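You operate a simulated robot arm through the tools that you are given. There is no shell and no other tool. Be economical: measure what you need, move in short steps, check, and stop when the job is done.

The job below is to be done with a simulated two-armed robot. You get a single attempt, and the scene is never put back.

## Task
Tare both pails, then fill 3.0 kg on head 1 and 6.1 kg on head 2.

It is judged by the outcome, as a careful person would: the job done as asked, and still so three seconds after it is handed in. It fails if anything else is knocked over, pushed out of place, dropped, spilled or broken.

## Robot
Two 7-joint arms with fingered hands on one trunk, on a base that drives. Base frame: it is fixed to the floor where the robot stands at the start and does not move with it; the origin is under the middle of the robot, x ahead of it, y to its left, z up. Lengths are in m, angles in degrees, forces in N, time in s.
The left shoulder is at the start at [0.03, 0.12, 1.171], the right one opposite. With the tool pointing down near the work surface each hand reaches from about 0.26 to 0.44 m from the robot's upright axis, wherever it stands, measured 20 degrees to its own side. Payload 4 kg a hand.
The tool frame of a hand sits at the grasp point between the pads (the TCP): z along the fingers, y along the line on which they close. The tips reach 0.019 m beyond it. Largest opening 0.12 m; the body of the gripper starts 0.053 m behind the TCP. The gripper is a hand of 3 fingers: y runs from the thumb to the fingers, the wrist lies at [0, 0, -0.219] in the tool frame.
Orientation is that of the tool frame in the base frame, as a unit quaternion [x, y, z, w]. With the fingers straight down and closing along the base's y, the tool's x points along the base's -x, its y along +y and its z along -z.

## Interface
- The arms move only by the tool arm_command. It takes "left_motion", "right_motion" or both (then of equal length, played together; a hand with none holds still); each is one flat list of numbers, 6 for each row, row after row: the turn, a rotation vector about the tool's x, y, z in units of 120 degrees (1.0 is 120 degrees), then the shift along the tool's x, y, z in units of 500 mm (1.0 is 500 mm). In form: [rx, ry, rz, dx, dy, dz, rx, ry, rz, dx, dy, dz, ...]. A call has 1 to 8 rows; each row is the pose to reach, as a shift and turn from the pose commanded when the call began, along the tool's axes at that moment. A call with a number of a shift or a turn outside -1 to 1 is refused whole. Rows are played at 5 a second. More than 0.05 m and 8.6 degrees between two rows, and nothing of the call is played. A pose out of reach is approached as far as the arm can. The call stops where the force on the tool passes 40 N (or 10 N more than at its start, if that is more) or the arm is blocked; 0.2 s more then pass. In this call time passes only in rows, and 0.2 s behind the last. The reply holds the time, the measured pose of the TCP, the force on the tool along the base axes, the opening and the grip force, in the units named above and with some noise, with the torque about the TCP (base axes, N m) and any sound that the robot's microphone picked up.
- Cameras (640 x 400 px; columns grow to the right, rows downward): "scene" is now at [0.0722, 0.0166, 1.7714]; the picture's right is [0.17, -0.99, 0.00], its down [-0.27, -0.05, -0.96] and it looks along [0.95, 0.16, -0.28] (base axes); focal length 214 px, centre (320, 200). "left" rides on the left gripper at [-0.066, -0.004, -0.079] in its tool frame; the picture's right is [0.05, -1.00, 0.00], its down [0.76, 0.04, -0.64] and it looks along [0.64, 0.03, 0.77] (tool axes); focal length 251 px, centre (320, 200). "right" rides on the right gripper at [0.066, -0.004, -0.079] in its tool frame; the picture's right is [0.05, 1.00, 0.00], its down [-0.76, 0.04, -0.64] and it looks along [-0.64, 0.03, 0.77] (tool axes); focal length 251 px, centre (320, 200). There is no depth. A picture from a camera that has moved, and an enlarged one, comes with that camera's place and axes in the base frame and with its lens.
- snapshot(camera): a new picture of that camera. No time passes.
- lift_body(by): slides the trunk up (or, below 0, down) by that many m; the arms and the scene camera ride with it, the base frame stays. It gives what a move gives, with no picture.
- steer(legs): drives the robot by 1 to 6 legs, each [ahead, turn to the left] in m and degrees, along the robot's own axes; the way and the turn of a leg run together, so that a leg with both is an arc; at most 1.5 m and 180 degrees a leg. The arms and the cameras ride along, it lands a little off, and it stops where it bumps. It gives what a move gives.
- set_fingers(finger1, finger2, thumb_bend, hand): sets how far each is bent, from 0 (flat) to 1 (curled in); at 0.3 the hand is open as for a grip, at 0.7 the pads meet at the TCP. One left out holds its place. A second passes; each finger stops where it meets its share of the squeeze, and holds until it gets a number again. It is the only way to open and close the hand. It gives what a move gives, with no picture; readings hold the bend of each and the force on the fingers (four entries, about 0 where the hand has none), thumb and palm.
- aim_head(pan, tilt): turns the head with the scene camera to pan (to the left, within 120 degrees either way) and tilt (down, from -29 to 69), counted from straight ahead of the robot. It gives what a move gives.
- zoom(camera, box): a new picture of the part [left, top, right, bottom] of that camera's present view, enlarged. No time passes.
- hand_in(): hands the job in; it is judged then, once.

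Work in short steps. Places have to be worked out from the pictures, the camera data and where the tool is seen: move nearer, look again, correct. Check each grasp and each placing, and mend what went wrong. You have 120 turns and 88 pictures in all, those below and enlarged ones among them. Open the grippers and draw the arms clear of the work before you hand the job in, unless the task says otherwise; then end with one line.

The tools are called after "Call:" as name(argument=value, ...) on one line, values as JSON. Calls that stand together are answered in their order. arm_command: Moves the arms, as the interface text tells. Its arguments: {"type":"object","properties":{"left_motion":{"type":"array"},"right_motion":{"type":"array"}},"required":[]} The other tools are called the same way: lift_body (by) slides the trunk up or down; set_fingers (finger1, finger2, thumb_bend, hand) moves the fingers one by one; steer (legs) drives the base; aim_head (pan, tilt) turns the head that bears the scene camera; snapshot (camera) takes a picture; zoom (camera, box) takes an enlarged picture of a part of a camera's view; hand_in () hands the job in.

At the start:

```text
t: 0.0
left_tcp_pos: [0.4047, 0.1001, 1.5575]
left_tool_rot: [-0.009, 1.0, 0.0, 0.001]
left_force: [-0.2, -0.4, 0.4]
left_wrist_torque: [0.0, 0.01, 0.02]
left_width: 0.12
left_finger_force: 0.0
left_shape: jaw
left_bend: [0.3, 0.3, 0.3]
left_finger forces: [0.0, 0.0, 0.0, 0.0, 0.0, 0.0]
right_tcp_pos: [0.3716, -0.1928, 1.57]
right_tool_rot: [-0.01, 1.0, 0.0, 0.0]
right_force: [0.1, 0.9, 0.3]
right_wrist_torque: [0.02, -0.02, -0.01]
right_width: 0.1198
right_finger_force: 0.1
right_shape: jaw
right_bend: [0.3, 0.3, 0.3]
right_finger forces: [0.1, 0.1, 0.1, 0.1, 0.1, 0.0]
trunk travel left (down, up): [-0.383, 0.157]
robot x, y, heading: [-0.0004, -0.001, 0.2]
head pan, tilt: [9.6, 16.0]
```

scene: 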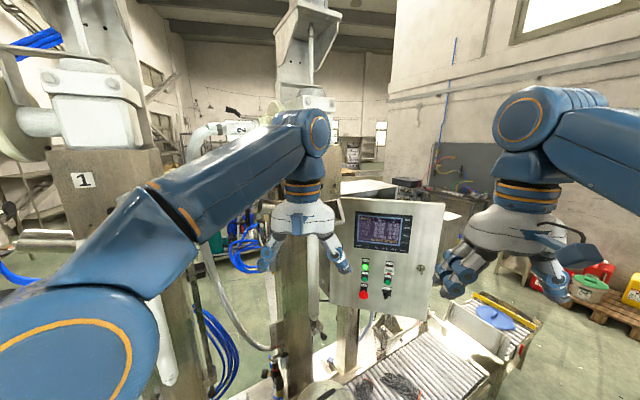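
right: 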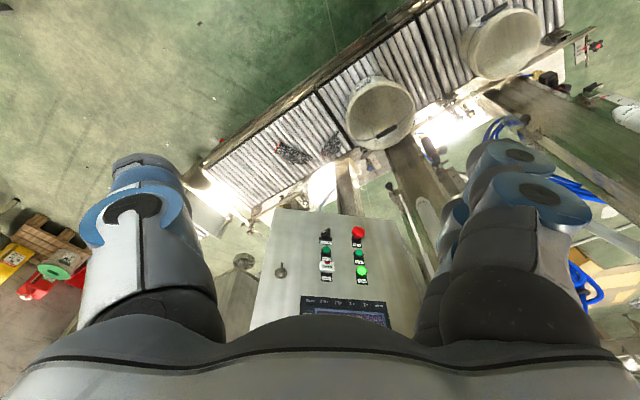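
left: 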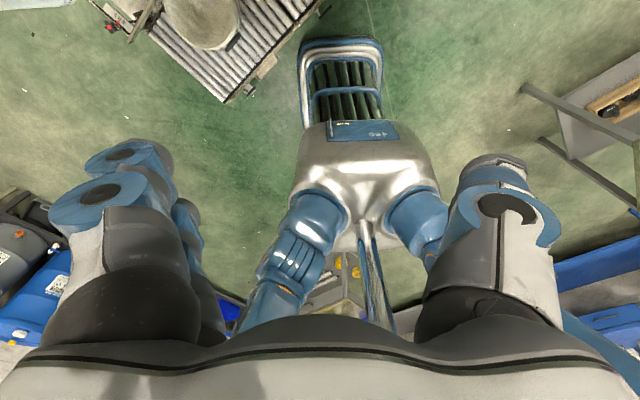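

I see a filling station with a control box (screen, buttons) ahead. I look closer at the panel, and at the whole from a lower tilt.

Call:
zoom(camera="scene", box=[320, 190, 450, 320])

Call:
zoom(camera="right", box=[240, 200, 440, 325])

```text
3.08 times, centred on (385, 255) of scene
camera zoom: at [0.0722, 0.0166, 1.7714], right [0.17, -0.99, 0.0], down [-0.27, -0.05, -0.96], along [0.95, 0.16, -0.28], focal length 660 px, centre (120, 31)
```

zoom: 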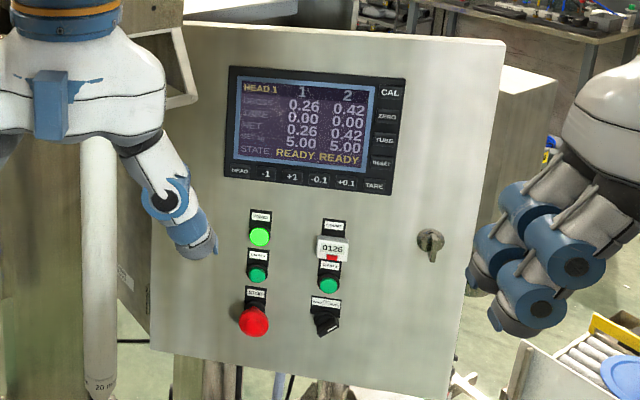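

```text
3.20 times, centred on (340, 262) of right
camera zoom: at [0.3048, -0.1975, 1.6492], right [-0.07, 1.0, 0.0], down [0.76, 0.06, 0.64], along [0.64, 0.05, -0.77], focal length 805 px, centre (256, 0)
```

zoom: 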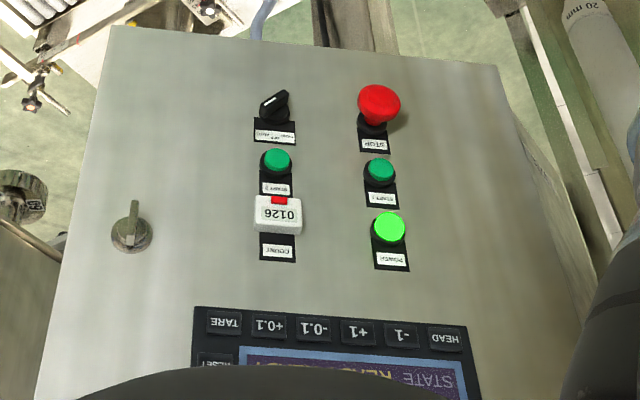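

The panel is readable: keys HEAD, −1, +1, −0.1, +0.1, TARE; START 1/2, STOP; setpoints 5.00 each. Triangulating gives the key row about x≈0.87, z≈1.35. I look at the floor/conveyor in front and at the fill heads.

Call:
aim_head(pan=0, tilt=50)

Call:
snapshot(camera="scene")

Call:
aim_head(pan=45, tilt=25)

Call:
snapshot(camera="scene")

```text
t: 1.0
left_tcp_pos: [0.4039, 0.0999, 1.5579]
left_tool_rot: [-0.01, 1.0, 0.0, 0.0]
left_force: [0.5, 0.0, -0.2]
left_wrist_torque: [0.0, 0.03, -0.02]
left_width: 0.1197
left_finger_force: 0.0
left_shape: jaw
left_bend: [0.3, 0.3, 0.3]
left_finger forces: [0.0, 0.0, 0.0, 0.0, 0.0, 0.0]
right_tcp_pos: [0.3717, -0.1928, 1.5706]
right_tool_rot: [-0.01, 1.0, 0.001, 0.0]
right_force: [-0.4, 0.3, 0.3]
right_wrist_torque: [0.05, -0.02, 0.04]
right_width: 0.12
right_finger_force: 0.1
right_shape: jaw
right_bend: [0.3, 0.3, 0.3]
right_finger forces: [0.0, 0.0, 0.0, 0.0, 0.1, 0.0]
trunk travel left (down, up): [-0.383, 0.157]
robot x, y, heading: [-0.0003, 0.001, -0.2]
head pan, tilt: [0.0, 50.0]
```

```text
82 pictures are left
camera scene: at [0.0572, 0.001, 1.7194], right [0.0, -1.0, 0.0], down [-0.77, 0.0, -0.64], along [0.64, 0.0, -0.77], focal length 214 px, centre (320, 200)
```

scene: 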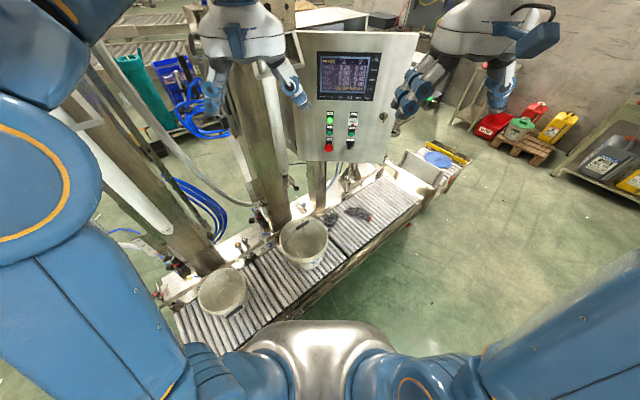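

```text
t: 2.1
left_tcp_pos: [0.4037, 0.1003, 1.558]
left_tool_rot: [-0.009, 1.0, 0.0, -0.001]
left_force: [-0.6, 0.0, 0.9]
left_wrist_torque: [0.02, 0.0, -0.02]
left_width: 0.12
left_finger_force: 0.0
left_shape: jaw
left_bend: [0.3, 0.3, 0.3]
left_finger forces: [0.0, 0.0, 0.0, 0.1, 0.1, 0.0]
right_tcp_pos: [0.3706, -0.193, 1.5687]
right_tool_rot: [-0.009, 1.0, 0.0, 0.001]
right_force: [0.4, -0.4, -0.1]
right_wrist_torque: [-0.03, 0.0, 0.01]
right_width: 0.1197
right_finger_force: 0.1
right_shape: jaw
right_bend: [0.3, 0.3, 0.3]
right_finger forces: [0.0, 0.0, 0.1, 0.1, 0.1, 0.1]
trunk travel left (down, up): [-0.383, 0.157]
robot x, y, heading: [0.0014, -0.0007, -0.1]
head pan, tilt: [45.0, 25.0]
```

```text
81 pictures are left
camera scene: at [0.0454, 0.0661, 1.7568], right [0.71, -0.71, 0.0], down [-0.3, -0.3, -0.91], along [0.64, 0.64, -0.42], focal length 214 px, centre (320, 200)
```

scene: 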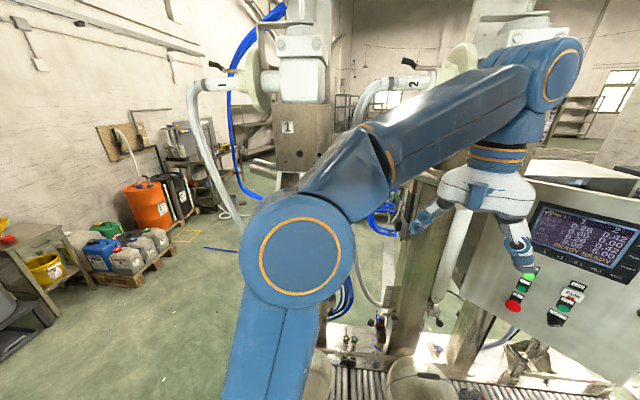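

Pails stand on the roller conveyor under the two heads. I look at the pails and nozzles more closely for anything amiss.

Call:
zoom(camera="right", box=[240, 0, 640, 250])

Call:
zoom(camera="scene", box=[180, 20, 480, 200])

Call:
aim_head(pan=10, tilt=45)

Call:
zoom(camera="scene", box=[180, 150, 500, 350])

```text
1.60 times, centred on (440, 125) of right
camera zoom: at [0.3048, -0.1975, 1.6492], right [-0.07, 1.0, 0.0], down [0.76, 0.06, 0.64], along [0.64, 0.05, -0.77], focal length 402 px, centre (128, 320)
```

zoom: 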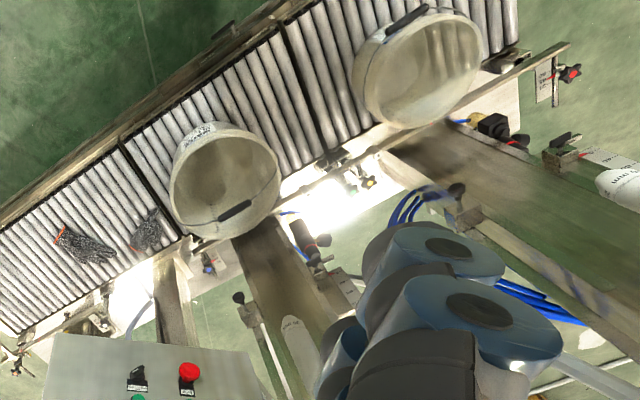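

```text
2.13 times, centred on (330, 110) of scene
camera zoom: at [0.0454, 0.0661, 1.7568], right [0.71, -0.71, 0.0], down [-0.3, -0.3, -0.91], along [0.64, 0.64, -0.42], focal length 458 px, centre (299, 392)
```

zoom: 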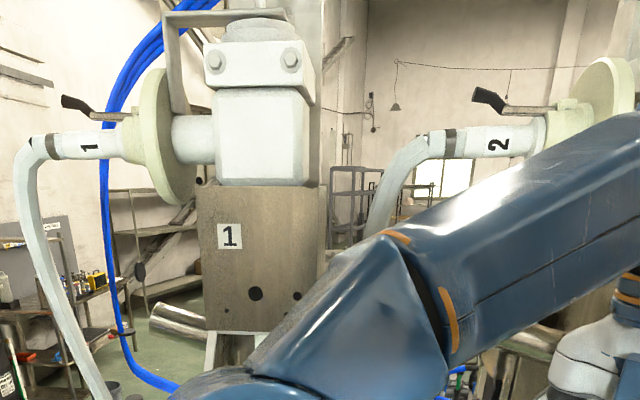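

```text
t: 3.1
left_tcp_pos: [0.404, 0.1007, 1.5581]
left_tool_rot: [-0.009, 1.0, 0.0, 0.0]
left_force: [0.0, -0.8, 0.2]
left_wrist_torque: [0.02, -0.01, -0.03]
left_width: 0.1201
left_finger_force: 0.1
left_shape: jaw
left_bend: [0.3, 0.3, 0.3]
left_finger forces: [0.1, 0.0, 0.1, 0.0, 0.0, 0.0]
right_tcp_pos: [0.3695, -0.1936, 1.5705]
right_tool_rot: [-0.01, 1.0, 0.0, 0.0]
right_force: [-0.1, -0.3, -0.3]
right_wrist_torque: [-0.01, -0.01, 0.02]
right_width: 0.12
right_finger_force: 0.0
right_shape: jaw
right_bend: [0.3, 0.3, 0.3]
right_finger forces: [0.0, 0.0, 0.0, 0.0, 0.1, 0.0]
trunk travel left (down, up): [-0.383, 0.157]
robot x, y, heading: [-0.001, -0.0003, -0.1]
head pan, tilt: [10.0, 45.0]
```

```text
2.00 times, centred on (340, 250) of scene
camera zoom: at [0.0602, 0.0152, 1.7263], right [0.17, -0.98, 0.0], down [-0.7, -0.12, -0.71], along [0.7, 0.12, -0.71], focal length 429 px, centre (280, 100)
```

zoom: 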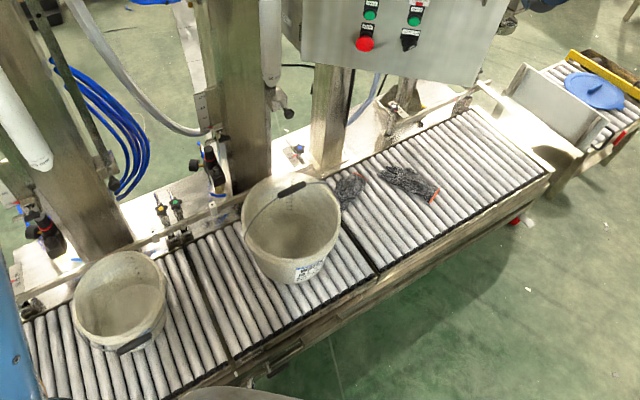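

Gloves lie on the conveyor beside pail 2's section, and the fill nozzles have tags. I check the nozzle tubes and their alignment to the pails.

Call:
zoom(camera="scene", box=[120, 50, 340, 200])

Call:
zoom(camera="right", box=[360, 90, 640, 265])

Call:
aim_head(pan=30, tilt=45)

Call:
snapshot(camera="scene")

```text
2.67 times, centred on (230, 125) of scene
camera zoom: at [0.0602, 0.0152, 1.7263], right [0.17, -0.98, 0.0], down [-0.7, -0.12, -0.71], along [0.7, 0.12, -0.71], focal length 572 px, centre (560, 400)
```

zoom: 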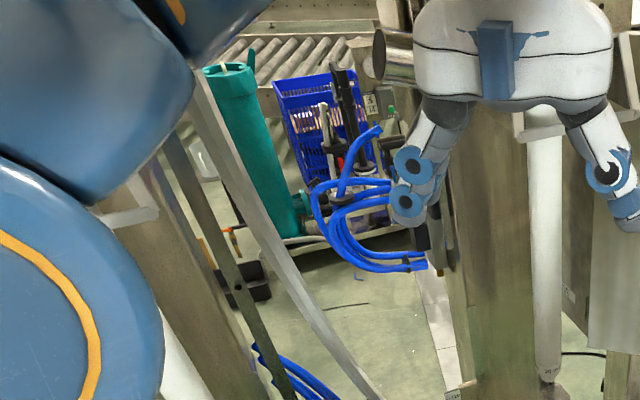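

```text
2.29 times, centred on (500, 178) of right
camera zoom: at [0.3048, -0.1975, 1.6492], right [-0.07, 1.0, 0.0], down [0.76, 0.06, 0.64], along [0.64, 0.05, -0.77], focal length 575 px, centre (-91, 251)
```

zoom: 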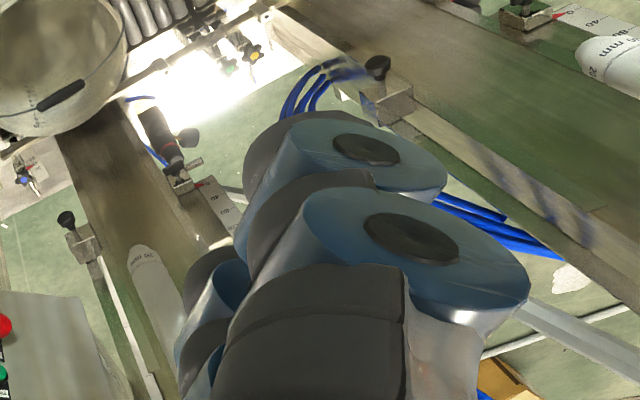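

```text
t: 4.0
left_tcp_pos: [0.4048, 0.101, 1.5582]
left_tool_rot: [-0.01, 1.0, 0.001, 0.0]
left_force: [-0.6, -0.3, -0.2]
left_wrist_torque: [0.01, -0.01, 0.01]
left_width: 0.1199
left_finger_force: 0.0
left_shape: jaw
left_bend: [0.3, 0.3, 0.3]
left_finger forces: [0.0, 0.1, 0.0, 0.0, 0.0, 0.0]
right_tcp_pos: [0.3713, -0.1929, 1.5709]
right_tool_rot: [-0.009, 1.0, 0.0, 0.0]
right_force: [0.4, 0.2, -0.2]
right_wrist_torque: [-0.02, -0.01, 0.0]
right_width: 0.12
right_finger_force: 0.2
right_shape: jaw
right_bend: [0.3, 0.3, 0.3]
right_finger forces: [0.0, 0.1, 0.0, 0.0, 0.0, 0.0]
trunk travel left (down, up): [-0.383, 0.157]
robot x, y, heading: [0.001, 0.0019, -0.1]
head pan, tilt: [30.0, 45.0]
```

```text
75 pictures are left
camera scene: at [0.0506, 0.0415, 1.7263], right [0.5, -0.87, 0.0], down [-0.61, -0.35, -0.71], along [0.61, 0.35, -0.71], focal length 214 px, centre (320, 200)
```

scene: 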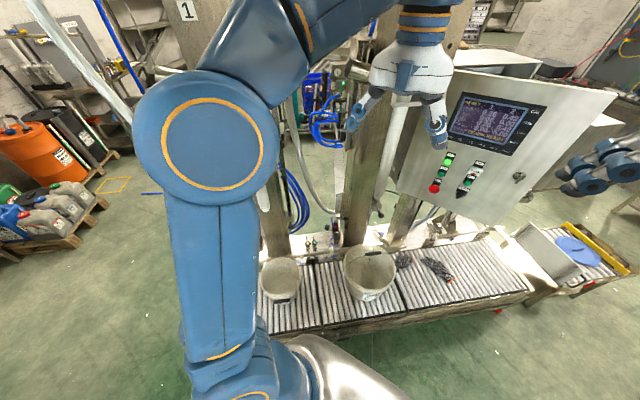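

Everything looks in order around the pails. I bring the right hand to a forward-pointing pose at key height, stopping well short of the panel.

Call:
arm_command(right_motion=[0, -0.0685, 0, -0.045, 0, 0.04, 0, -0.137, 0, -0.09, 0, 0.08, 0, -0.2055, 0, -0.135, 0, 0.12, 0, -0.274, 0, -0.18, 0, 0.16, 0, -0.3425, 0, -0.225, 0, 0.2, 0, -0.411, 0, -0.27, 0, 0.24, 0, -0.4795, 0, -0.315, 0, 0.28, 0, -0.548, 0, -0.36, 0, 0.32])

```text
t: 5.8
left_tcp_pos: [0.4052, 0.0995, 1.557]
left_tool_rot: [-0.01, 1.0, 0.001, -0.001]
left_force: [0.9, 0.2, -0.2]
left_wrist_torque: [-0.01, -0.01, 0.02]
left_width: 0.1198
left_finger_force: 0.0
left_shape: jaw
left_bend: [0.3, 0.3, 0.3]
left_finger forces: [0.0, 0.0, 0.0, 0.0, 0.0, 0.1]
right_tcp_pos: [0.5506, -0.1907, 1.4065]
right_tool_rot: [0.0, 0.843, 0.009, 0.537]
right_force: [1.4, 0.8, 0.6]
right_wrist_torque: [-0.03, 0.09, -0.07]
right_width: 0.1199
right_finger_force: 0.0
right_shape: jaw
right_bend: [0.3, 0.3, 0.3]
right_finger forces: [0.0, 0.1, 0.0, 0.0, 0.0, 0.0]
trunk travel left (down, up): [-0.383, 0.157]
robot x, y, heading: [0.0013, 0.0022, 0.1]
head pan, tilt: [30.0, 45.0]
```

Moved fine. I finish the turn to horizontal, and curl thumb and second finger to leave one pointing finger.

Call:
arm_command(right_motion=[0, -0.067, 0, 0.017, 0, 0.044, 0, -0.134, 0, 0.034, 0, 0.088, 0, -0.2, 0, 0.05, 0, 0.132])

Call:
set_fingers(hand="right", finger1=0.6, finger2=1.0, thumb_bend=0.0)

Call:
aim_head(pan=-5, tilt=25)

Call:
snapshot(camera="scene")

Call:
snapshot(camera="right")

```text
t: 6.6
left_tcp_pos: [0.399, 0.0998, 1.5604]
left_tool_rot: [-0.01, 1.0, 0.0, 0.002]
left_force: [-0.4, 1.0, 0.1]
left_wrist_torque: [0.02, -0.01, 0.04]
left_width: 0.1199
left_finger_force: 0.0
left_shape: jaw
left_bend: [0.3, 0.3, 0.3]
left_finger forces: [0.1, 0.0, 0.1, 0.0, 0.0, 0.1]
right_tcp_pos: [0.5805, -0.1906, 1.3788]
right_tool_rot: [-0.006, 0.754, 0.005, 0.657]
right_force: [-1.4, 0.7, 0.4]
right_wrist_torque: [0.0, 0.03, -0.01]
right_width: 0.1201
right_finger_force: 0.0
right_shape: jaw
right_bend: [0.3, 0.3, 0.3]
right_finger forces: [0.0, 0.0, 0.0, 0.0, 0.0, 0.0]
right hand out of reach, approached as far as the arm can: row 3
trunk travel left (down, up): [-0.383, 0.157]
robot x, y, heading: [-0.0008, 0.0041, 0.2]
head pan, tilt: [30.0, 45.0]
```

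```text
t: 7.6
left_tcp_pos: [0.4045, 0.1004, 1.5575]
left_tool_rot: [-0.01, 1.0, 0.001, 0.0]
left_force: [-0.2, 0.1, -0.5]
left_wrist_torque: [0.01, 0.01, 0.02]
left_width: 0.1198
left_finger_force: 0.0
left_shape: jaw
left_bend: [0.3, 0.3, 0.3]
left_finger forces: [0.0, 0.0, 0.0, 0.0, 0.0, 0.1]
right_tcp_pos: [0.5839, -0.1908, 1.377]
right_tool_rot: [-0.007, 0.756, 0.006, 0.655]
right_force: [0.2, 0.5, 0.6]
right_wrist_torque: [0.01, -0.03, -0.02]
right_width: 0.1017
right_finger_force: 0.1
right_shape: fingers
right_bend: [0.6, 1.0, 0.0]
right_finger forces: [0.1, 0.0, 0.1, 0.0, 0.1, 0.0]
trunk travel left (down, up): [-0.383, 0.157]
robot x, y, heading: [0.0026, 0.001, -0.0]
head pan, tilt: [30.0, 45.0]
```

```text
t: 8.6
left_tcp_pos: [0.4046, 0.0997, 1.5581]
left_tool_rot: [-0.009, 1.0, 0.0, 0.0]
left_force: [-0.1, 1.2, 0.1]
left_wrist_torque: [0.03, 0.0, -0.01]
left_width: 0.1201
left_finger_force: 0.0
left_shape: jaw
left_bend: [0.3, 0.3, 0.3]
left_finger forces: [0.1, 0.0, 0.0, 0.0, 0.0, 0.0]
right_tcp_pos: [0.5843, -0.1887, 1.3769]
right_tool_rot: [-0.008, 0.756, 0.007, 0.654]
right_force: [0.7, 0.5, 0.5]
right_wrist_torque: [0.01, 0.01, 0.02]
right_width: 0.1015
right_finger_force: 0.0
right_shape: fingers
right_bend: [0.6, 1.0, 0.0]
right_finger forces: [0.1, 0.1, 0.0, 0.0, 0.1, 0.0]
trunk travel left (down, up): [-0.383, 0.157]
robot x, y, heading: [-0.0038, -0.0003, -0.2]
head pan, tilt: [-5.0, 25.0]
```

```text
74 pictures are left
camera scene: at [0.0721, -0.0071, 1.7568], right [-0.09, -1.0, 0.0], down [-0.42, 0.04, -0.91], along [0.9, -0.08, -0.42], focal length 214 px, centre (320, 200)
```

scene: 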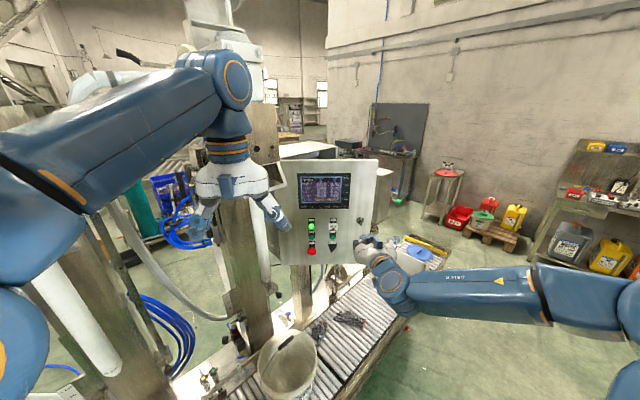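

```text
73 pictures are left
camera right: at [0.496, -0.1948, 1.3225], right [-0.03, 1.0, -0.05], down [-0.53, 0.03, 0.85], along [0.85, 0.05, 0.53], focal length 251 px, centre (320, 200)
```

right: 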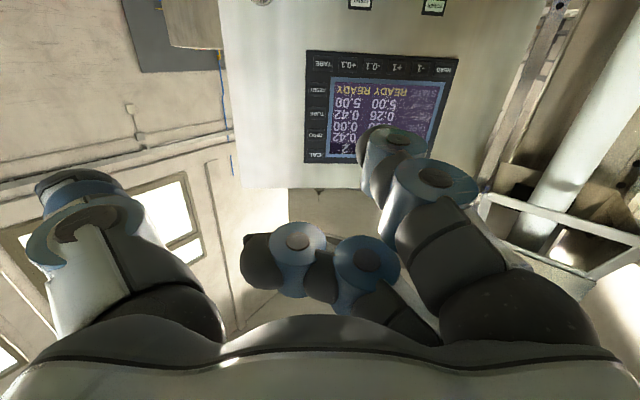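

The arm is straight at TCP x≈0.585, so I must drive nearer. I look straight down at my base relative to the conveyor.

Call:
aim_head(pan=20, tilt=69)

Call:
snapshot(camera="scene")

Call:
aim_head(pan=-45, tilt=60)

Call:
snapshot(camera="scene")

```text
t: 9.7
left_tcp_pos: [0.4049, 0.1022, 1.5573]
left_tool_rot: [-0.009, 1.0, 0.0, -0.001]
left_force: [-0.1, 0.2, 0.3]
left_wrist_torque: [0.02, 0.02, 0.01]
left_width: 0.1199
left_finger_force: 0.0
left_shape: jaw
left_bend: [0.3, 0.3, 0.3]
left_finger forces: [0.0, 0.1, 0.0, 0.0, 0.0, 0.0]
right_tcp_pos: [0.5837, -0.1899, 1.3762]
right_tool_rot: [-0.007, 0.756, 0.007, 0.655]
right_force: [0.3, 0.3, -0.9]
right_wrist_torque: [0.0, 0.0, -0.03]
right_width: 0.1015
right_finger_force: 0.0
right_shape: fingers
right_bend: [0.6, 1.0, 0.0]
right_finger forces: [0.0, 0.0, 0.1, 0.0, 0.1, 0.0]
trunk travel left (down, up): [-0.383, 0.157]
robot x, y, heading: [-0.0017, 0.0007, 0.2]
head pan, tilt: [20.0, 68.8]
```

```text
72 pictures are left
camera scene: at [0.0328, 0.0201, 1.6975], right [0.34, -0.94, 0.0], down [-0.88, -0.32, -0.36], along [0.34, 0.12, -0.93], focal length 214 px, centre (320, 200)
```

scene: 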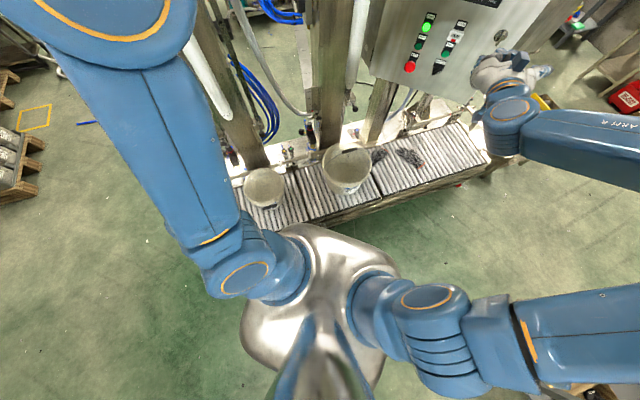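

```text
t: 11.0
left_tcp_pos: [0.4048, 0.0998, 1.558]
left_tool_rot: [-0.01, 1.0, 0.0, 0.0]
left_force: [0.8, 0.3, -0.6]
left_wrist_torque: [0.04, 0.02, 0.0]
left_width: 0.1197
left_finger_force: 0.0
left_shape: jaw
left_bend: [0.3, 0.3, 0.3]
left_finger forces: [0.1, 0.1, 0.1, 0.1, 0.1, 0.0]
right_tcp_pos: [0.5836, -0.1897, 1.3761]
right_tool_rot: [-0.007, 0.756, 0.006, 0.655]
right_force: [0.4, -0.9, 0.0]
right_wrist_torque: [0.04, 0.0, -0.04]
right_width: 0.1016
right_finger_force: 0.1
right_shape: fingers
right_bend: [0.6, 1.0, 0.0]
right_finger forces: [0.0, 0.0, 0.1, 0.0, 0.1, 0.0]
trunk travel left (down, up): [-0.383, 0.157]
robot x, y, heading: [0.0012, 0.0025, 0.2]
head pan, tilt: [-45.0, 60.0]
```

```text
71 pictures are left
camera scene: at [0.0274, -0.0461, 1.7068], right [-0.71, -0.71, 0.0], down [-0.61, 0.61, -0.5], along [0.35, -0.35, -0.87], focal length 214 px, centre (320, 200)
```

scene: 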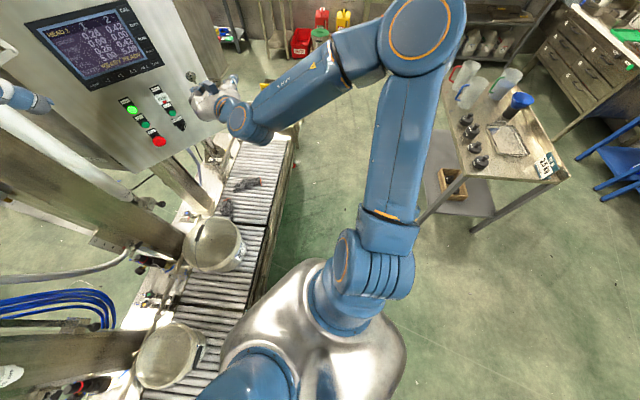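

The elbow is still bent outwards, so the limit is likely the wrist's pitch rather than length. I test by pushing forward 0.12 m (still ~0.15 m short of the panel).

Call:
arm_command(right_motion=[0, 0, 0, 0, 0, 0.06, 0, 0, 0, 0, 0, 0.12, 0, 0, 0, 0, 0, 0.18, 0, 0, 0, 0, 0, 0.24])

Call:
aim_head(pan=-5, tilt=35)

Call:
snapshot(camera="scene")

```text
t: 12.0
left_tcp_pos: [0.4057, 0.1007, 1.5574]
left_tool_rot: [-0.01, 1.0, -0.001, -0.001]
left_force: [0.5, -0.3, 0.2]
left_wrist_torque: [-0.03, 0.03, 0.02]
left_width: 0.1197
left_finger_force: 0.1
left_shape: jaw
left_bend: [0.3, 0.3, 0.3]
left_finger forces: [0.0, 0.0, 0.0, 0.0, 0.1, 0.0]
right_tcp_pos: [0.7044, -0.1859, 1.3597]
right_tool_rot: [-0.007, 0.756, 0.006, 0.654]
right_force: [0.1, -1.4, -0.3]
right_wrist_torque: [0.01, -0.03, 0.01]
right_width: 0.1016
right_finger_force: 0.0
right_shape: fingers
right_bend: [0.6, 1.0, 0.0]
right_finger forces: [0.0, 0.0, 0.1, 0.0, 0.1, 0.0]
trunk travel left (down, up): [-0.383, 0.157]
robot x, y, heading: [0.0045, 0.001, 0.2]
head pan, tilt: [-45.0, 60.0]
```

```text
t: 13.1
left_tcp_pos: [0.4051, 0.1013, 1.5571]
left_tool_rot: [-0.01, 1.0, 0.0, 0.0]
left_force: [0.5, 0.6, 0.0]
left_wrist_torque: [0.01, 0.0, 0.0]
left_width: 0.1197
left_finger_force: 0.1
left_shape: jaw
left_bend: [0.3, 0.3, 0.3]
left_finger forces: [0.0, 0.1, 0.1, 0.0, 0.0, 0.0]
right_tcp_pos: [0.7035, -0.1863, 1.3594]
right_tool_rot: [-0.008, 0.756, 0.007, 0.655]
right_force: [0.0, 0.0, -0.1]
right_wrist_torque: [-0.01, 0.0, 0.01]
right_width: 0.1016
right_finger_force: 0.1
right_shape: fingers
right_bend: [0.6, 1.0, 0.0]
right_finger forces: [0.0, 0.0, 0.1, 0.1, 0.1, 0.1]
trunk travel left (down, up): [-0.383, 0.157]
robot x, y, heading: [-0.002, -0.0006, -0.3]
head pan, tilt: [-5.0, 35.0]
```

```text
70 pictures are left
camera scene: at [0.0684, -0.0068, 1.741], right [-0.09, -1.0, 0.0], down [-0.57, 0.05, -0.82], along [0.82, -0.07, -0.57], focal length 214 px, centre (320, 200)
```

scene: 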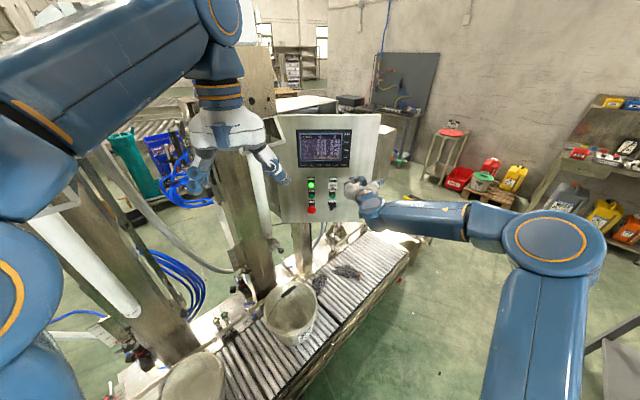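

Reach is sufficient from here. I check the fingertip with the hand camera.

Call:
snapshot(camera="right")

Call:
zoom(camera="scene", box=[260, 100, 420, 240])

```text
69 pictures are left
camera right: at [0.6155, -0.1915, 1.3058], right [-0.03, 1.0, -0.05], down [-0.53, 0.03, 0.85], along [0.85, 0.05, 0.53], focal length 251 px, centre (320, 200)
```

right: 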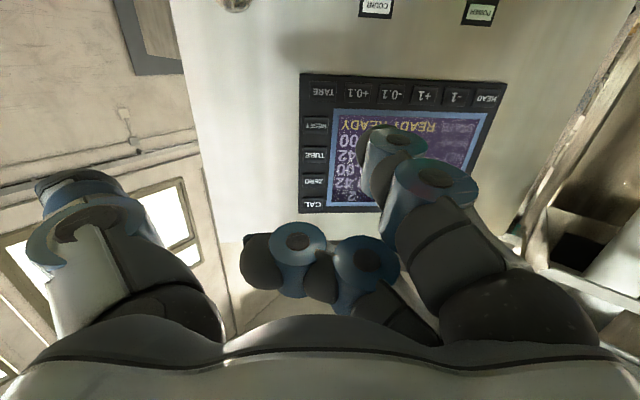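

```text
2.86 times, centred on (340, 170) of scene
camera zoom: at [0.0684, -0.0068, 1.741], right [-0.09, -1.0, 0.0], down [-0.57, 0.05, -0.82], along [0.82, -0.07, -0.57], focal length 613 px, centre (263, 286)
```

zoom: 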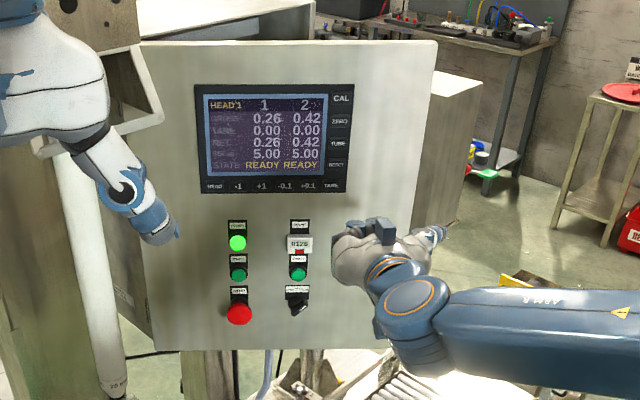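

Thumb flat sticks out as far as the pointing finger; I curl it too, then view again.

Call:
set_fingers(hand="right", finger1=0.55, finger2=1.0, thumb_bend=1.0)

Call:
snapshot(camera="right")

```text
t: 14.1
left_tcp_pos: [0.4043, 0.1005, 1.558]
left_tool_rot: [-0.01, 1.0, 0.0, 0.002]
left_force: [0.6, 0.5, -0.4]
left_wrist_torque: [-0.02, 0.03, 0.0]
left_width: 0.1199
left_finger_force: 0.1
left_shape: jaw
left_bend: [0.3, 0.3, 0.3]
left_finger forces: [0.0, 0.1, 0.0, 0.0, 0.0, 0.1]
right_tcp_pos: [0.7028, -0.187, 1.3601]
right_tool_rot: [-0.008, 0.756, 0.007, 0.654]
right_force: [-0.1, -0.4, 0.0]
right_wrist_torque: [-0.06, -0.02, 0.02]
right_width: 0.0254
right_finger_force: 0.0
right_shape: fingers
right_bend: [0.55, 1.0, 0.94]
right_finger forces: [0.0, 0.1, 0.0, 0.1, 0.1, 0.0]
trunk travel left (down, up): [-0.383, 0.157]
robot x, y, heading: [0.0002, 0.0039, -0.0]
head pan, tilt: [-5.0, 35.0]
```

```text
67 pictures are left
camera right: at [0.6155, -0.1914, 1.3059], right [-0.03, 1.0, -0.05], down [-0.53, 0.03, 0.85], along [0.85, 0.05, 0.53], focal length 251 px, centre (320, 200)
```

right: 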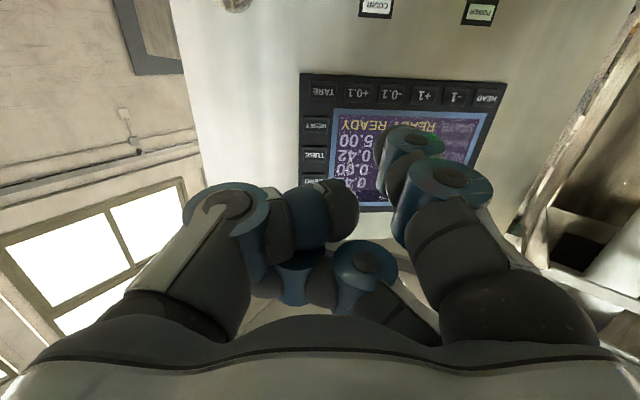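

Now one finger points; tip estimated at about (0.723, −0.151, 1.335). TARE key at about (0.864, −0.178, 1.346), and the display has HEAD 1 selected. I line up and approach to ~4 cm.

Call:
arm_command(right_motion=[0, 0, 0, -0.0168, -0.0193, 0.0643, 0, 0, 0, -0.0336, -0.0387, 0.1287, 0, 0, 0, -0.0504, -0.058, 0.193])

Call:
snapshot(camera="right")

Call:
zoom(camera="scene", box=[290, 120, 390, 220])

```text
t: 14.9
left_tcp_pos: [0.4064, 0.1015, 1.558]
left_tool_rot: [-0.009, 1.0, 0.0, -0.002]
left_force: [0.3, 0.2, -0.5]
left_wrist_torque: [0.0, 0.01, 0.05]
left_width: 0.12
left_finger_force: 0.1
left_shape: jaw
left_bend: [0.3, 0.3, 0.3]
left_finger forces: [0.1, 0.0, 0.0, 0.0, 0.0, 0.1]
right_tcp_pos: [0.8038, -0.2129, 1.3698]
right_tool_rot: [-0.007, 0.756, 0.006, 0.655]
right_force: [-0.5, 0.2, -0.4]
right_wrist_torque: [0.01, 0.01, 0.03]
right_width: 0.0256
right_finger_force: 0.0
right_shape: fingers
right_bend: [0.55, 1.0, 0.94]
right_finger forces: [0.0, 0.1, 0.0, 0.0, 0.1, 0.0]
trunk travel left (down, up): [-0.383, 0.157]
robot x, y, heading: [0.0035, 0.0003, 0.0]
head pan, tilt: [-5.0, 35.0]
```

```text
66 pictures are left
camera right: at [0.7163, -0.2187, 1.3158], right [-0.03, 1.0, -0.05], down [-0.53, 0.03, 0.85], along [0.85, 0.05, 0.53], focal length 251 px, centre (320, 200)
```

right: 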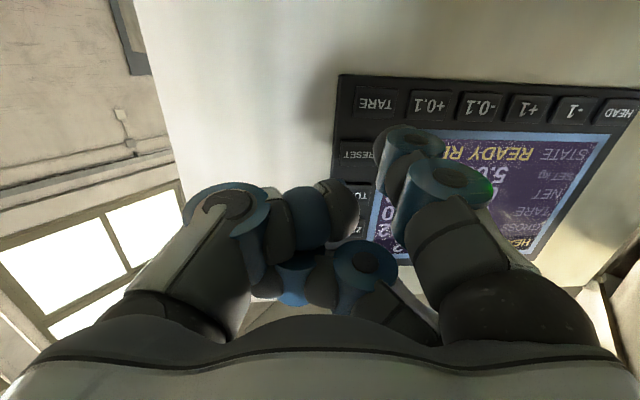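

```text
4.00 times, centred on (340, 170) of scene
camera zoom: at [0.0693, -0.0064, 1.741], right [-0.09, -1.0, 0.0], down [-0.57, 0.05, -0.82], along [0.82, -0.07, -0.57], focal length 858 px, centre (240, 320)
```

zoom: 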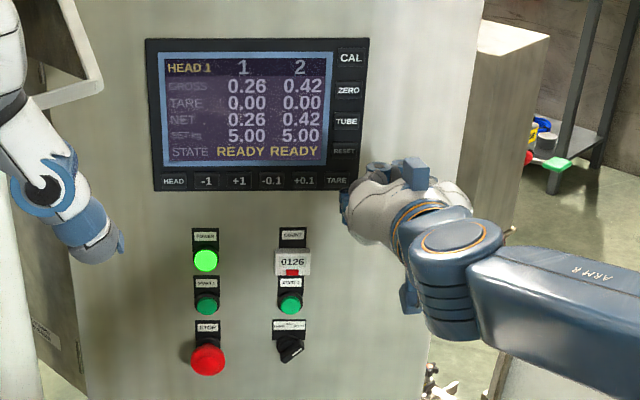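

Alignment looks close. I zoom to discern the real fingertip shape before touching.

Call:
zoom(camera="right", box=[300, 60, 540, 210])

```text
2.67 times, centred on (420, 135) of right
camera zoom: at [0.7163, -0.2187, 1.3158], right [-0.03, 1.0, -0.05], down [-0.53, 0.03, 0.85], along [0.85, 0.05, 0.53], focal length 670 px, centre (53, 373)
```

zoom: 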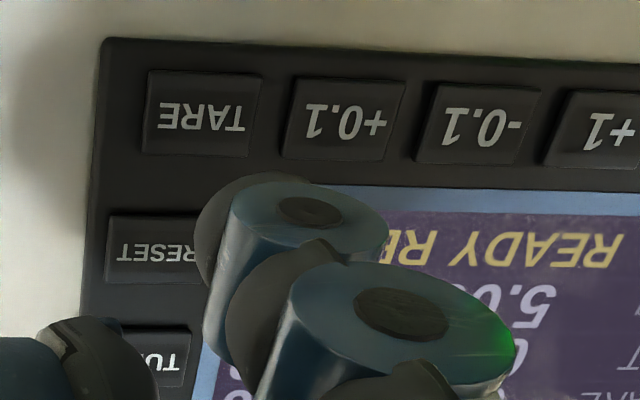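

Call:
zoom(camera="scene", box=[330, 145, 366, 181])

```text
11.11 times, centred on (348, 163) of scene
camera zoom: at [0.0693, -0.0064, 1.741], right [-0.09, -1.0, 0.0], down [-0.57, 0.05, -0.82], along [0.82, -0.07, -0.57], focal length 2383 px, centre (9, 611)
```

zoom: 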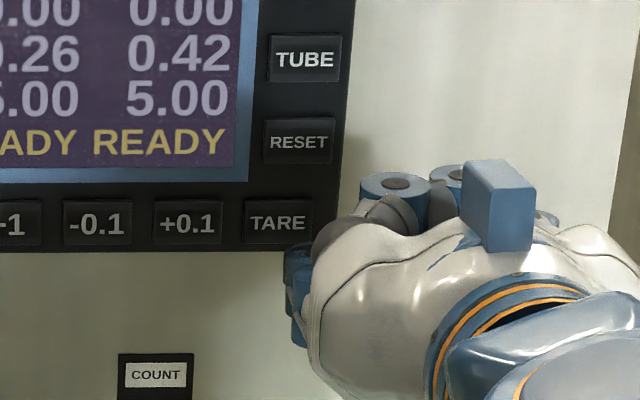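

Finger barrel spans roughly tool x 0…0.03, so its contact is a bit higher than thought. I level the hand (8° pitch) and lower it about 1 cm, then recheck.

Call:
arm_command(right_motion=[0, -0.034, 0, 0.01, 0, 0, 0, -0.067, 0, 0.02, 0, 0])

Call:
zoom(camera="scene", box=[330, 145, 366, 181])

Call:
zoom(camera="right", box=[300, 60, 540, 210])

```text
t: 15.5
left_tcp_pos: [0.4052, 0.1026, 1.5592]
left_tool_rot: [-0.01, 1.0, 0.0, 0.0]
left_force: [0.2, 0.5, 0.2]
left_wrist_torque: [-0.01, 0.01, -0.02]
left_width: 0.12
left_finger_force: 0.1
left_shape: jaw
left_bend: [0.3, 0.3, 0.3]
left_finger forces: [0.0, 0.1, 0.0, 0.1, 0.0, 0.0]
right_tcp_pos: [0.8018, -0.214, 1.3649]
right_tool_rot: [-0.007, 0.732, 0.006, 0.681]
right_force: [-0.6, 0.7, -0.3]
right_wrist_torque: [-0.01, 0.02, 0.01]
right_width: 0.0257
right_finger_force: 0.0
right_shape: fingers
right_bend: [0.55, 1.0, 0.94]
right_finger forces: [0.0, 0.0, 0.0, 0.0, 0.1, 0.0]
right hand out of reach, approached as far as the arm can: row 2
trunk travel left (down, up): [-0.383, 0.157]
robot x, y, heading: [-0.0023, -0.0004, -0.3]
head pan, tilt: [-5.0, 35.0]
```

```text
11.11 times, centred on (348, 163) of scene
camera zoom: at [0.0678, -0.0057, 1.7411], right [-0.09, -1.0, 0.0], down [-0.57, 0.05, -0.82], along [0.82, -0.07, -0.57], focal length 2383 px, centre (9, 611)
```

zoom: 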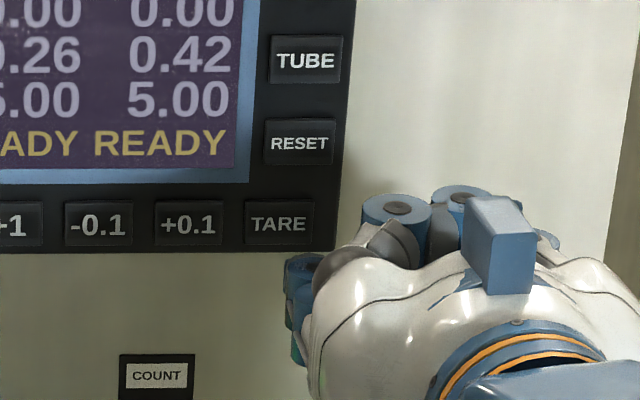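

```text
2.67 times, centred on (420, 135) of right
camera zoom: at [0.7182, -0.2186, 1.3052], right [-0.02, 1.0, -0.06], down [-0.59, 0.03, 0.81], along [0.81, 0.05, 0.59], focal length 670 px, centre (53, 373)
```

zoom: 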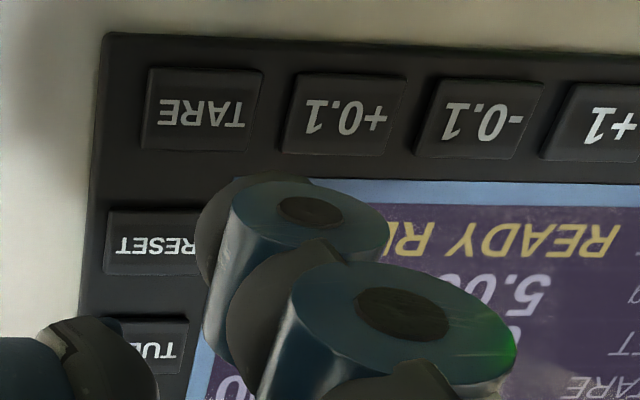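

The key row triangulates better now: TARE ≈ (0.885, −0.178, 1.347), fingertip front ≈ (0.816, −0.180, 1.353). A straight push along the tool axis lands on it; I advance in small final steps.

Call:
arm_command(right_motion=[0, 0, 0, 0, 0.002, 0.06, 0, 0, 0, 0.002, 0.002, 0.11, 0, 0, 0, 0.002, 0.002, 0.12, 0, 0, 0, 0.002, 0.002, 0.128, 0, 0, 0, 0.002, 0.002, 0.134, 0, 0, 0, 0.002, 0.002, 0.14])

Call:
zoom(camera="scene", box=[290, 130, 360, 180])

```text
t: 16.9
left_tcp_pos: [0.4016, 0.1001, 1.5586]
left_tool_rot: [-0.01, 1.0, 0.0, 0.002]
left_force: [0.7, -0.3, 0.0]
left_wrist_torque: [0.0, 0.0, 0.01]
left_width: 0.12
left_finger_force: 0.1
left_shape: jaw
left_bend: [0.3, 0.3, 0.3]
left_finger forces: [0.0, 0.0, 0.1, 0.0, 0.1, 0.0]
right_tcp_pos: [0.87, -0.2115, 1.3619]
right_tool_rot: [-0.006, 0.731, 0.005, 0.683]
right_force: [-11.4, -1.2, -0.9]
right_wrist_torque: [-0.03, 0.12, 0.4]
right_width: 0.0244
right_finger_force: 4.8
right_shape: fingers
right_bend: [0.56, 1.0, 0.94]
right_finger forces: [10.8, 0.1, 0.0, 0.1, 0.0, 0.0]
trunk travel left (down, up): [-0.383, 0.157]
robot x, y, heading: [0.0003, -0.0001, 0.0]
head pan, tilt: [-5.0, 35.0]
heard: click
```

```text
8.00 times, centred on (325, 155) of scene
camera zoom: at [0.0653, -0.007, 1.7412], right [-0.09, -1.0, 0.0], down [-0.57, 0.05, -0.82], along [0.82, -0.07, -0.57], focal length 1716 px, centre (280, 560)
```

zoom: 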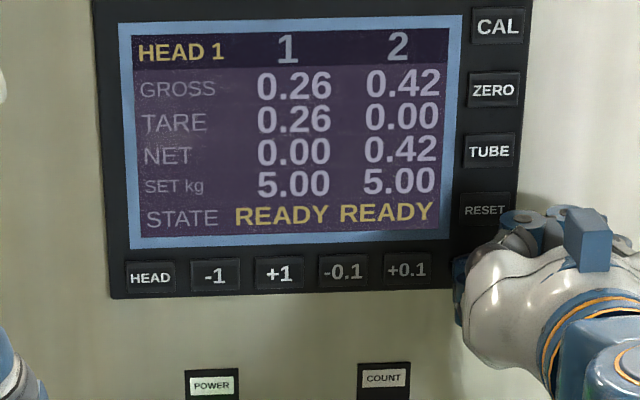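

TARE 1 registered (0.26) and net is 0.00. Contact at TCP x≈0.870. Back off and shift 4 keys left to "−1".

Call:
arm_command(right_motion=[0, 0, 0, 0, 0, -0.06, 0, 0, 0, 0, 0.09, -0.06, 0, 0, 0, 0, 0.18, -0.06, 0, 0, 0, 0, 0.27, -0.06])

Call:
zoom(camera="scene", box=[290, 130, 360, 180])

Call:
snapshot(camera="right")

```text
t: 17.9
left_tcp_pos: [0.4039, 0.1024, 1.5581]
left_tool_rot: [-0.01, 1.0, 0.0, 0.0]
left_force: [0.2, 0.2, -0.5]
left_wrist_torque: [-0.04, -0.02, 0.03]
left_width: 0.12
left_finger_force: 0.0
left_shape: jaw
left_bend: [0.3, 0.3, 0.3]
left_finger forces: [0.1, 0.0, 0.0, 0.0, 0.0, 0.1]
right_tcp_pos: [0.8384, -0.0741, 1.3636]
right_tool_rot: [-0.007, 0.731, 0.006, 0.682]
right_force: [0.3, -0.1, 0.4]
right_wrist_torque: [-0.02, 0.01, -0.01]
right_width: 0.0256
right_finger_force: 0.1
right_shape: fingers
right_bend: [0.55, 1.0, 0.94]
right_finger forces: [0.0, 0.0, 0.0, 0.0, 0.1, 0.0]
trunk travel left (down, up): [-0.383, 0.157]
robot x, y, heading: [-0.0007, 0.0016, 0.3]
head pan, tilt: [-5.0, 35.0]
```

```text
8.00 times, centred on (325, 155) of scene
camera zoom: at [0.0673, -0.0047, 1.7411], right [-0.09, -1.0, 0.0], down [-0.57, 0.05, -0.82], along [0.82, -0.07, -0.57], focal length 1716 px, centre (280, 560)
```

zoom: 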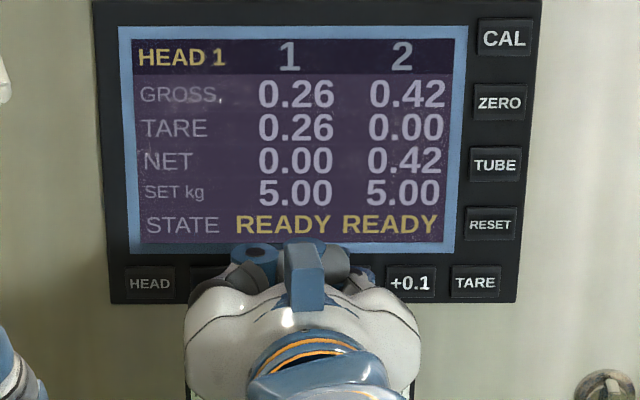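

```text
58 pictures are left
camera right: at [0.754, -0.0802, 1.3027], right [-0.02, 1.0, -0.06], down [-0.59, 0.03, 0.81], along [0.81, 0.05, 0.59], focal length 251 px, centre (320, 200)
```

right: 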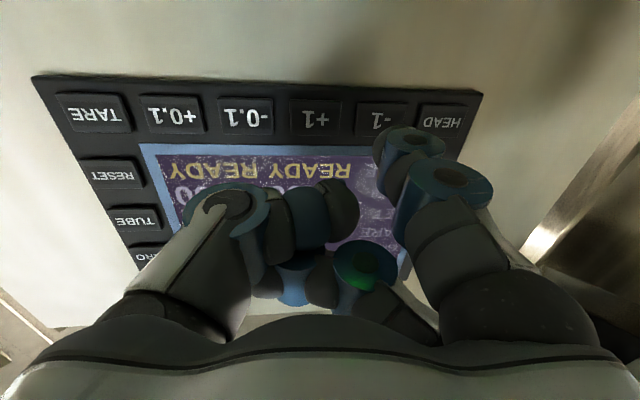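

Aligned with −1 within a few mm (shift 3 mm right). Press.

Call:
arm_command(right_motion=[0, 0, 0, 0, -0.006, 0.04, 0, 0, 0, 0, -0.006, 0.055, 0, 0, 0, 0, -0.006, 0.062, 0, 0, 0, 0, -0.006, 0.068, 0, 0, 0, 0, -0.006, 0.074])

```text
t: 19.1
left_tcp_pos: [0.402, 0.0999, 1.5589]
left_tool_rot: [-0.01, 1.0, 0.0, 0.001]
left_force: [-0.2, 0.0, -0.4]
left_wrist_torque: [0.0, 0.02, 0.0]
left_width: 0.1199
left_finger_force: 0.0
left_shape: jaw
left_bend: [0.3, 0.3, 0.3]
left_finger forces: [0.0, 0.0, 0.0, 0.1, 0.1, 0.1]
right_tcp_pos: [0.8728, -0.0804, 1.3601]
right_tool_rot: [-0.006, 0.731, 0.007, 0.683]
right_force: [-18.6, -2.3, -1.4]
right_wrist_torque: [-0.02, 0.24, 0.61]
right_width: 0.0238
right_finger_force: 9.3
right_shape: fingers
right_bend: [0.57, 1.0, 0.94]
right_finger forces: [18.8, 0.0, 0.0, 0.1, 0.1, 0.0]
trunk travel left (down, up): [-0.383, 0.157]
robot x, y, heading: [0.0002, -0.0, 0.2]
head pan, tilt: [-5.0, 35.0]
heard: click
```

A click. I back off 12 mm and read the display.

Call:
arm_command(right_motion=[0, 0, 0, 0, 0, -0.016, 0, 0, 0, 0, 0, -0.036])

Call:
zoom(camera="scene", box=[290, 130, 360, 180])

```text
t: 19.7
left_tcp_pos: [0.4025, 0.1009, 1.5578]
left_tool_rot: [-0.009, 1.0, 0.0, 0.0]
left_force: [-0.3, 0.2, -0.8]
left_wrist_torque: [-0.01, -0.02, 0.02]
left_width: 0.1198
left_finger_force: 0.0
left_shape: jaw
left_bend: [0.3, 0.3, 0.3]
left_finger forces: [0.0, 0.0, 0.0, 0.1, 0.0, 0.1]
right_tcp_pos: [0.8572, -0.0801, 1.3615]
right_tool_rot: [-0.008, 0.732, 0.007, 0.681]
right_force: [-1.3, 0.7, 0.7]
right_wrist_torque: [-0.04, 0.0, -0.01]
right_width: 0.0256
right_finger_force: 0.1
right_shape: fingers
right_bend: [0.55, 1.0, 0.94]
right_finger forces: [0.0, 0.0, 0.0, 0.0, 0.1, 0.0]
trunk travel left (down, up): [-0.383, 0.157]
robot x, y, heading: [-0.0007, -0.0005, 0.3]
head pan, tilt: [-5.0, 35.0]
```

```text
8.00 times, centred on (325, 155) of scene
camera zoom: at [0.0666, -0.0068, 1.7412], right [-0.09, -1.0, 0.0], down [-0.57, 0.05, -0.82], along [0.82, -0.07, -0.57], focal length 1716 px, centre (280, 560)
```

zoom: 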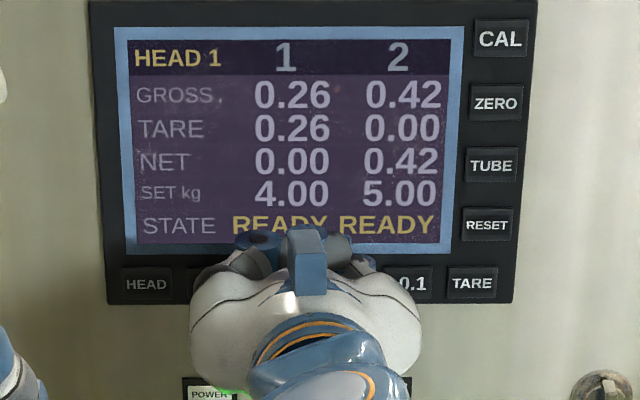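

SET 1 = 4.00. Press −1 again and back off.

Call:
arm_command(right_motion=[0, 0, 0, 0, 0, 0.018, 0, 0, 0, 0, 0, 0.028, 0, 0, 0, 0, 0, 0.036, 0, 0, 0, 0, 0, 0.036, 0, 0, 0, 0, 0, 0.015, 0, 0, 0, 0, 0, -0.01])

Call:
zoom(camera="scene", box=[290, 130, 360, 180])

```text
t: 21.1
left_tcp_pos: [0.4035, 0.1007, 1.5577]
left_tool_rot: [-0.009, 1.0, -0.001, 0.0]
left_force: [-0.2, -0.4, 0.8]
left_wrist_torque: [0.01, -0.01, 0.04]
left_width: 0.1197
left_finger_force: 0.0
left_shape: jaw
left_bend: [0.3, 0.3, 0.3]
left_finger forces: [0.1, 0.0, 0.0, 0.0, 0.0, 0.0]
right_tcp_pos: [0.8515, -0.0812, 1.3609]
right_tool_rot: [-0.007, 0.732, 0.007, 0.681]
right_force: [-0.7, -1.0, 0.1]
right_wrist_torque: [0.0, 0.06, 0.0]
right_width: 0.0254
right_finger_force: 0.0
right_shape: fingers
right_bend: [0.55, 1.0, 0.94]
right_finger forces: [0.0, 0.0, 0.1, 0.1, 0.0, 0.1]
trunk travel left (down, up): [-0.383, 0.157]
robot x, y, heading: [0.0016, 0.0014, -0.0]
head pan, tilt: [-5.0, 35.0]
heard: click
```

```text
8.00 times, centred on (325, 155) of scene
camera zoom: at [0.0664, -0.0069, 1.7412], right [-0.09, -1.0, 0.0], down [-0.57, 0.05, -0.82], along [0.82, -0.07, -0.57], focal length 1716 px, centre (280, 560)
```

zoom: 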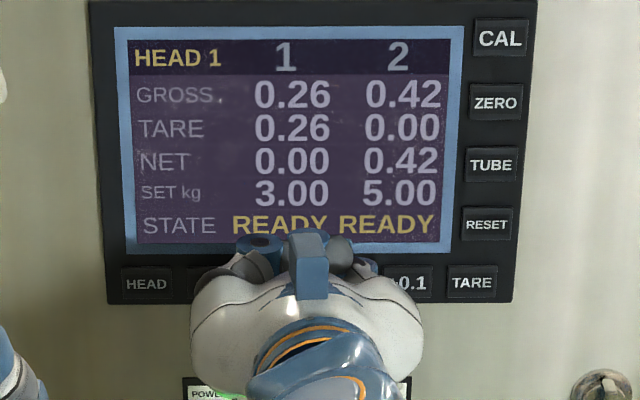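

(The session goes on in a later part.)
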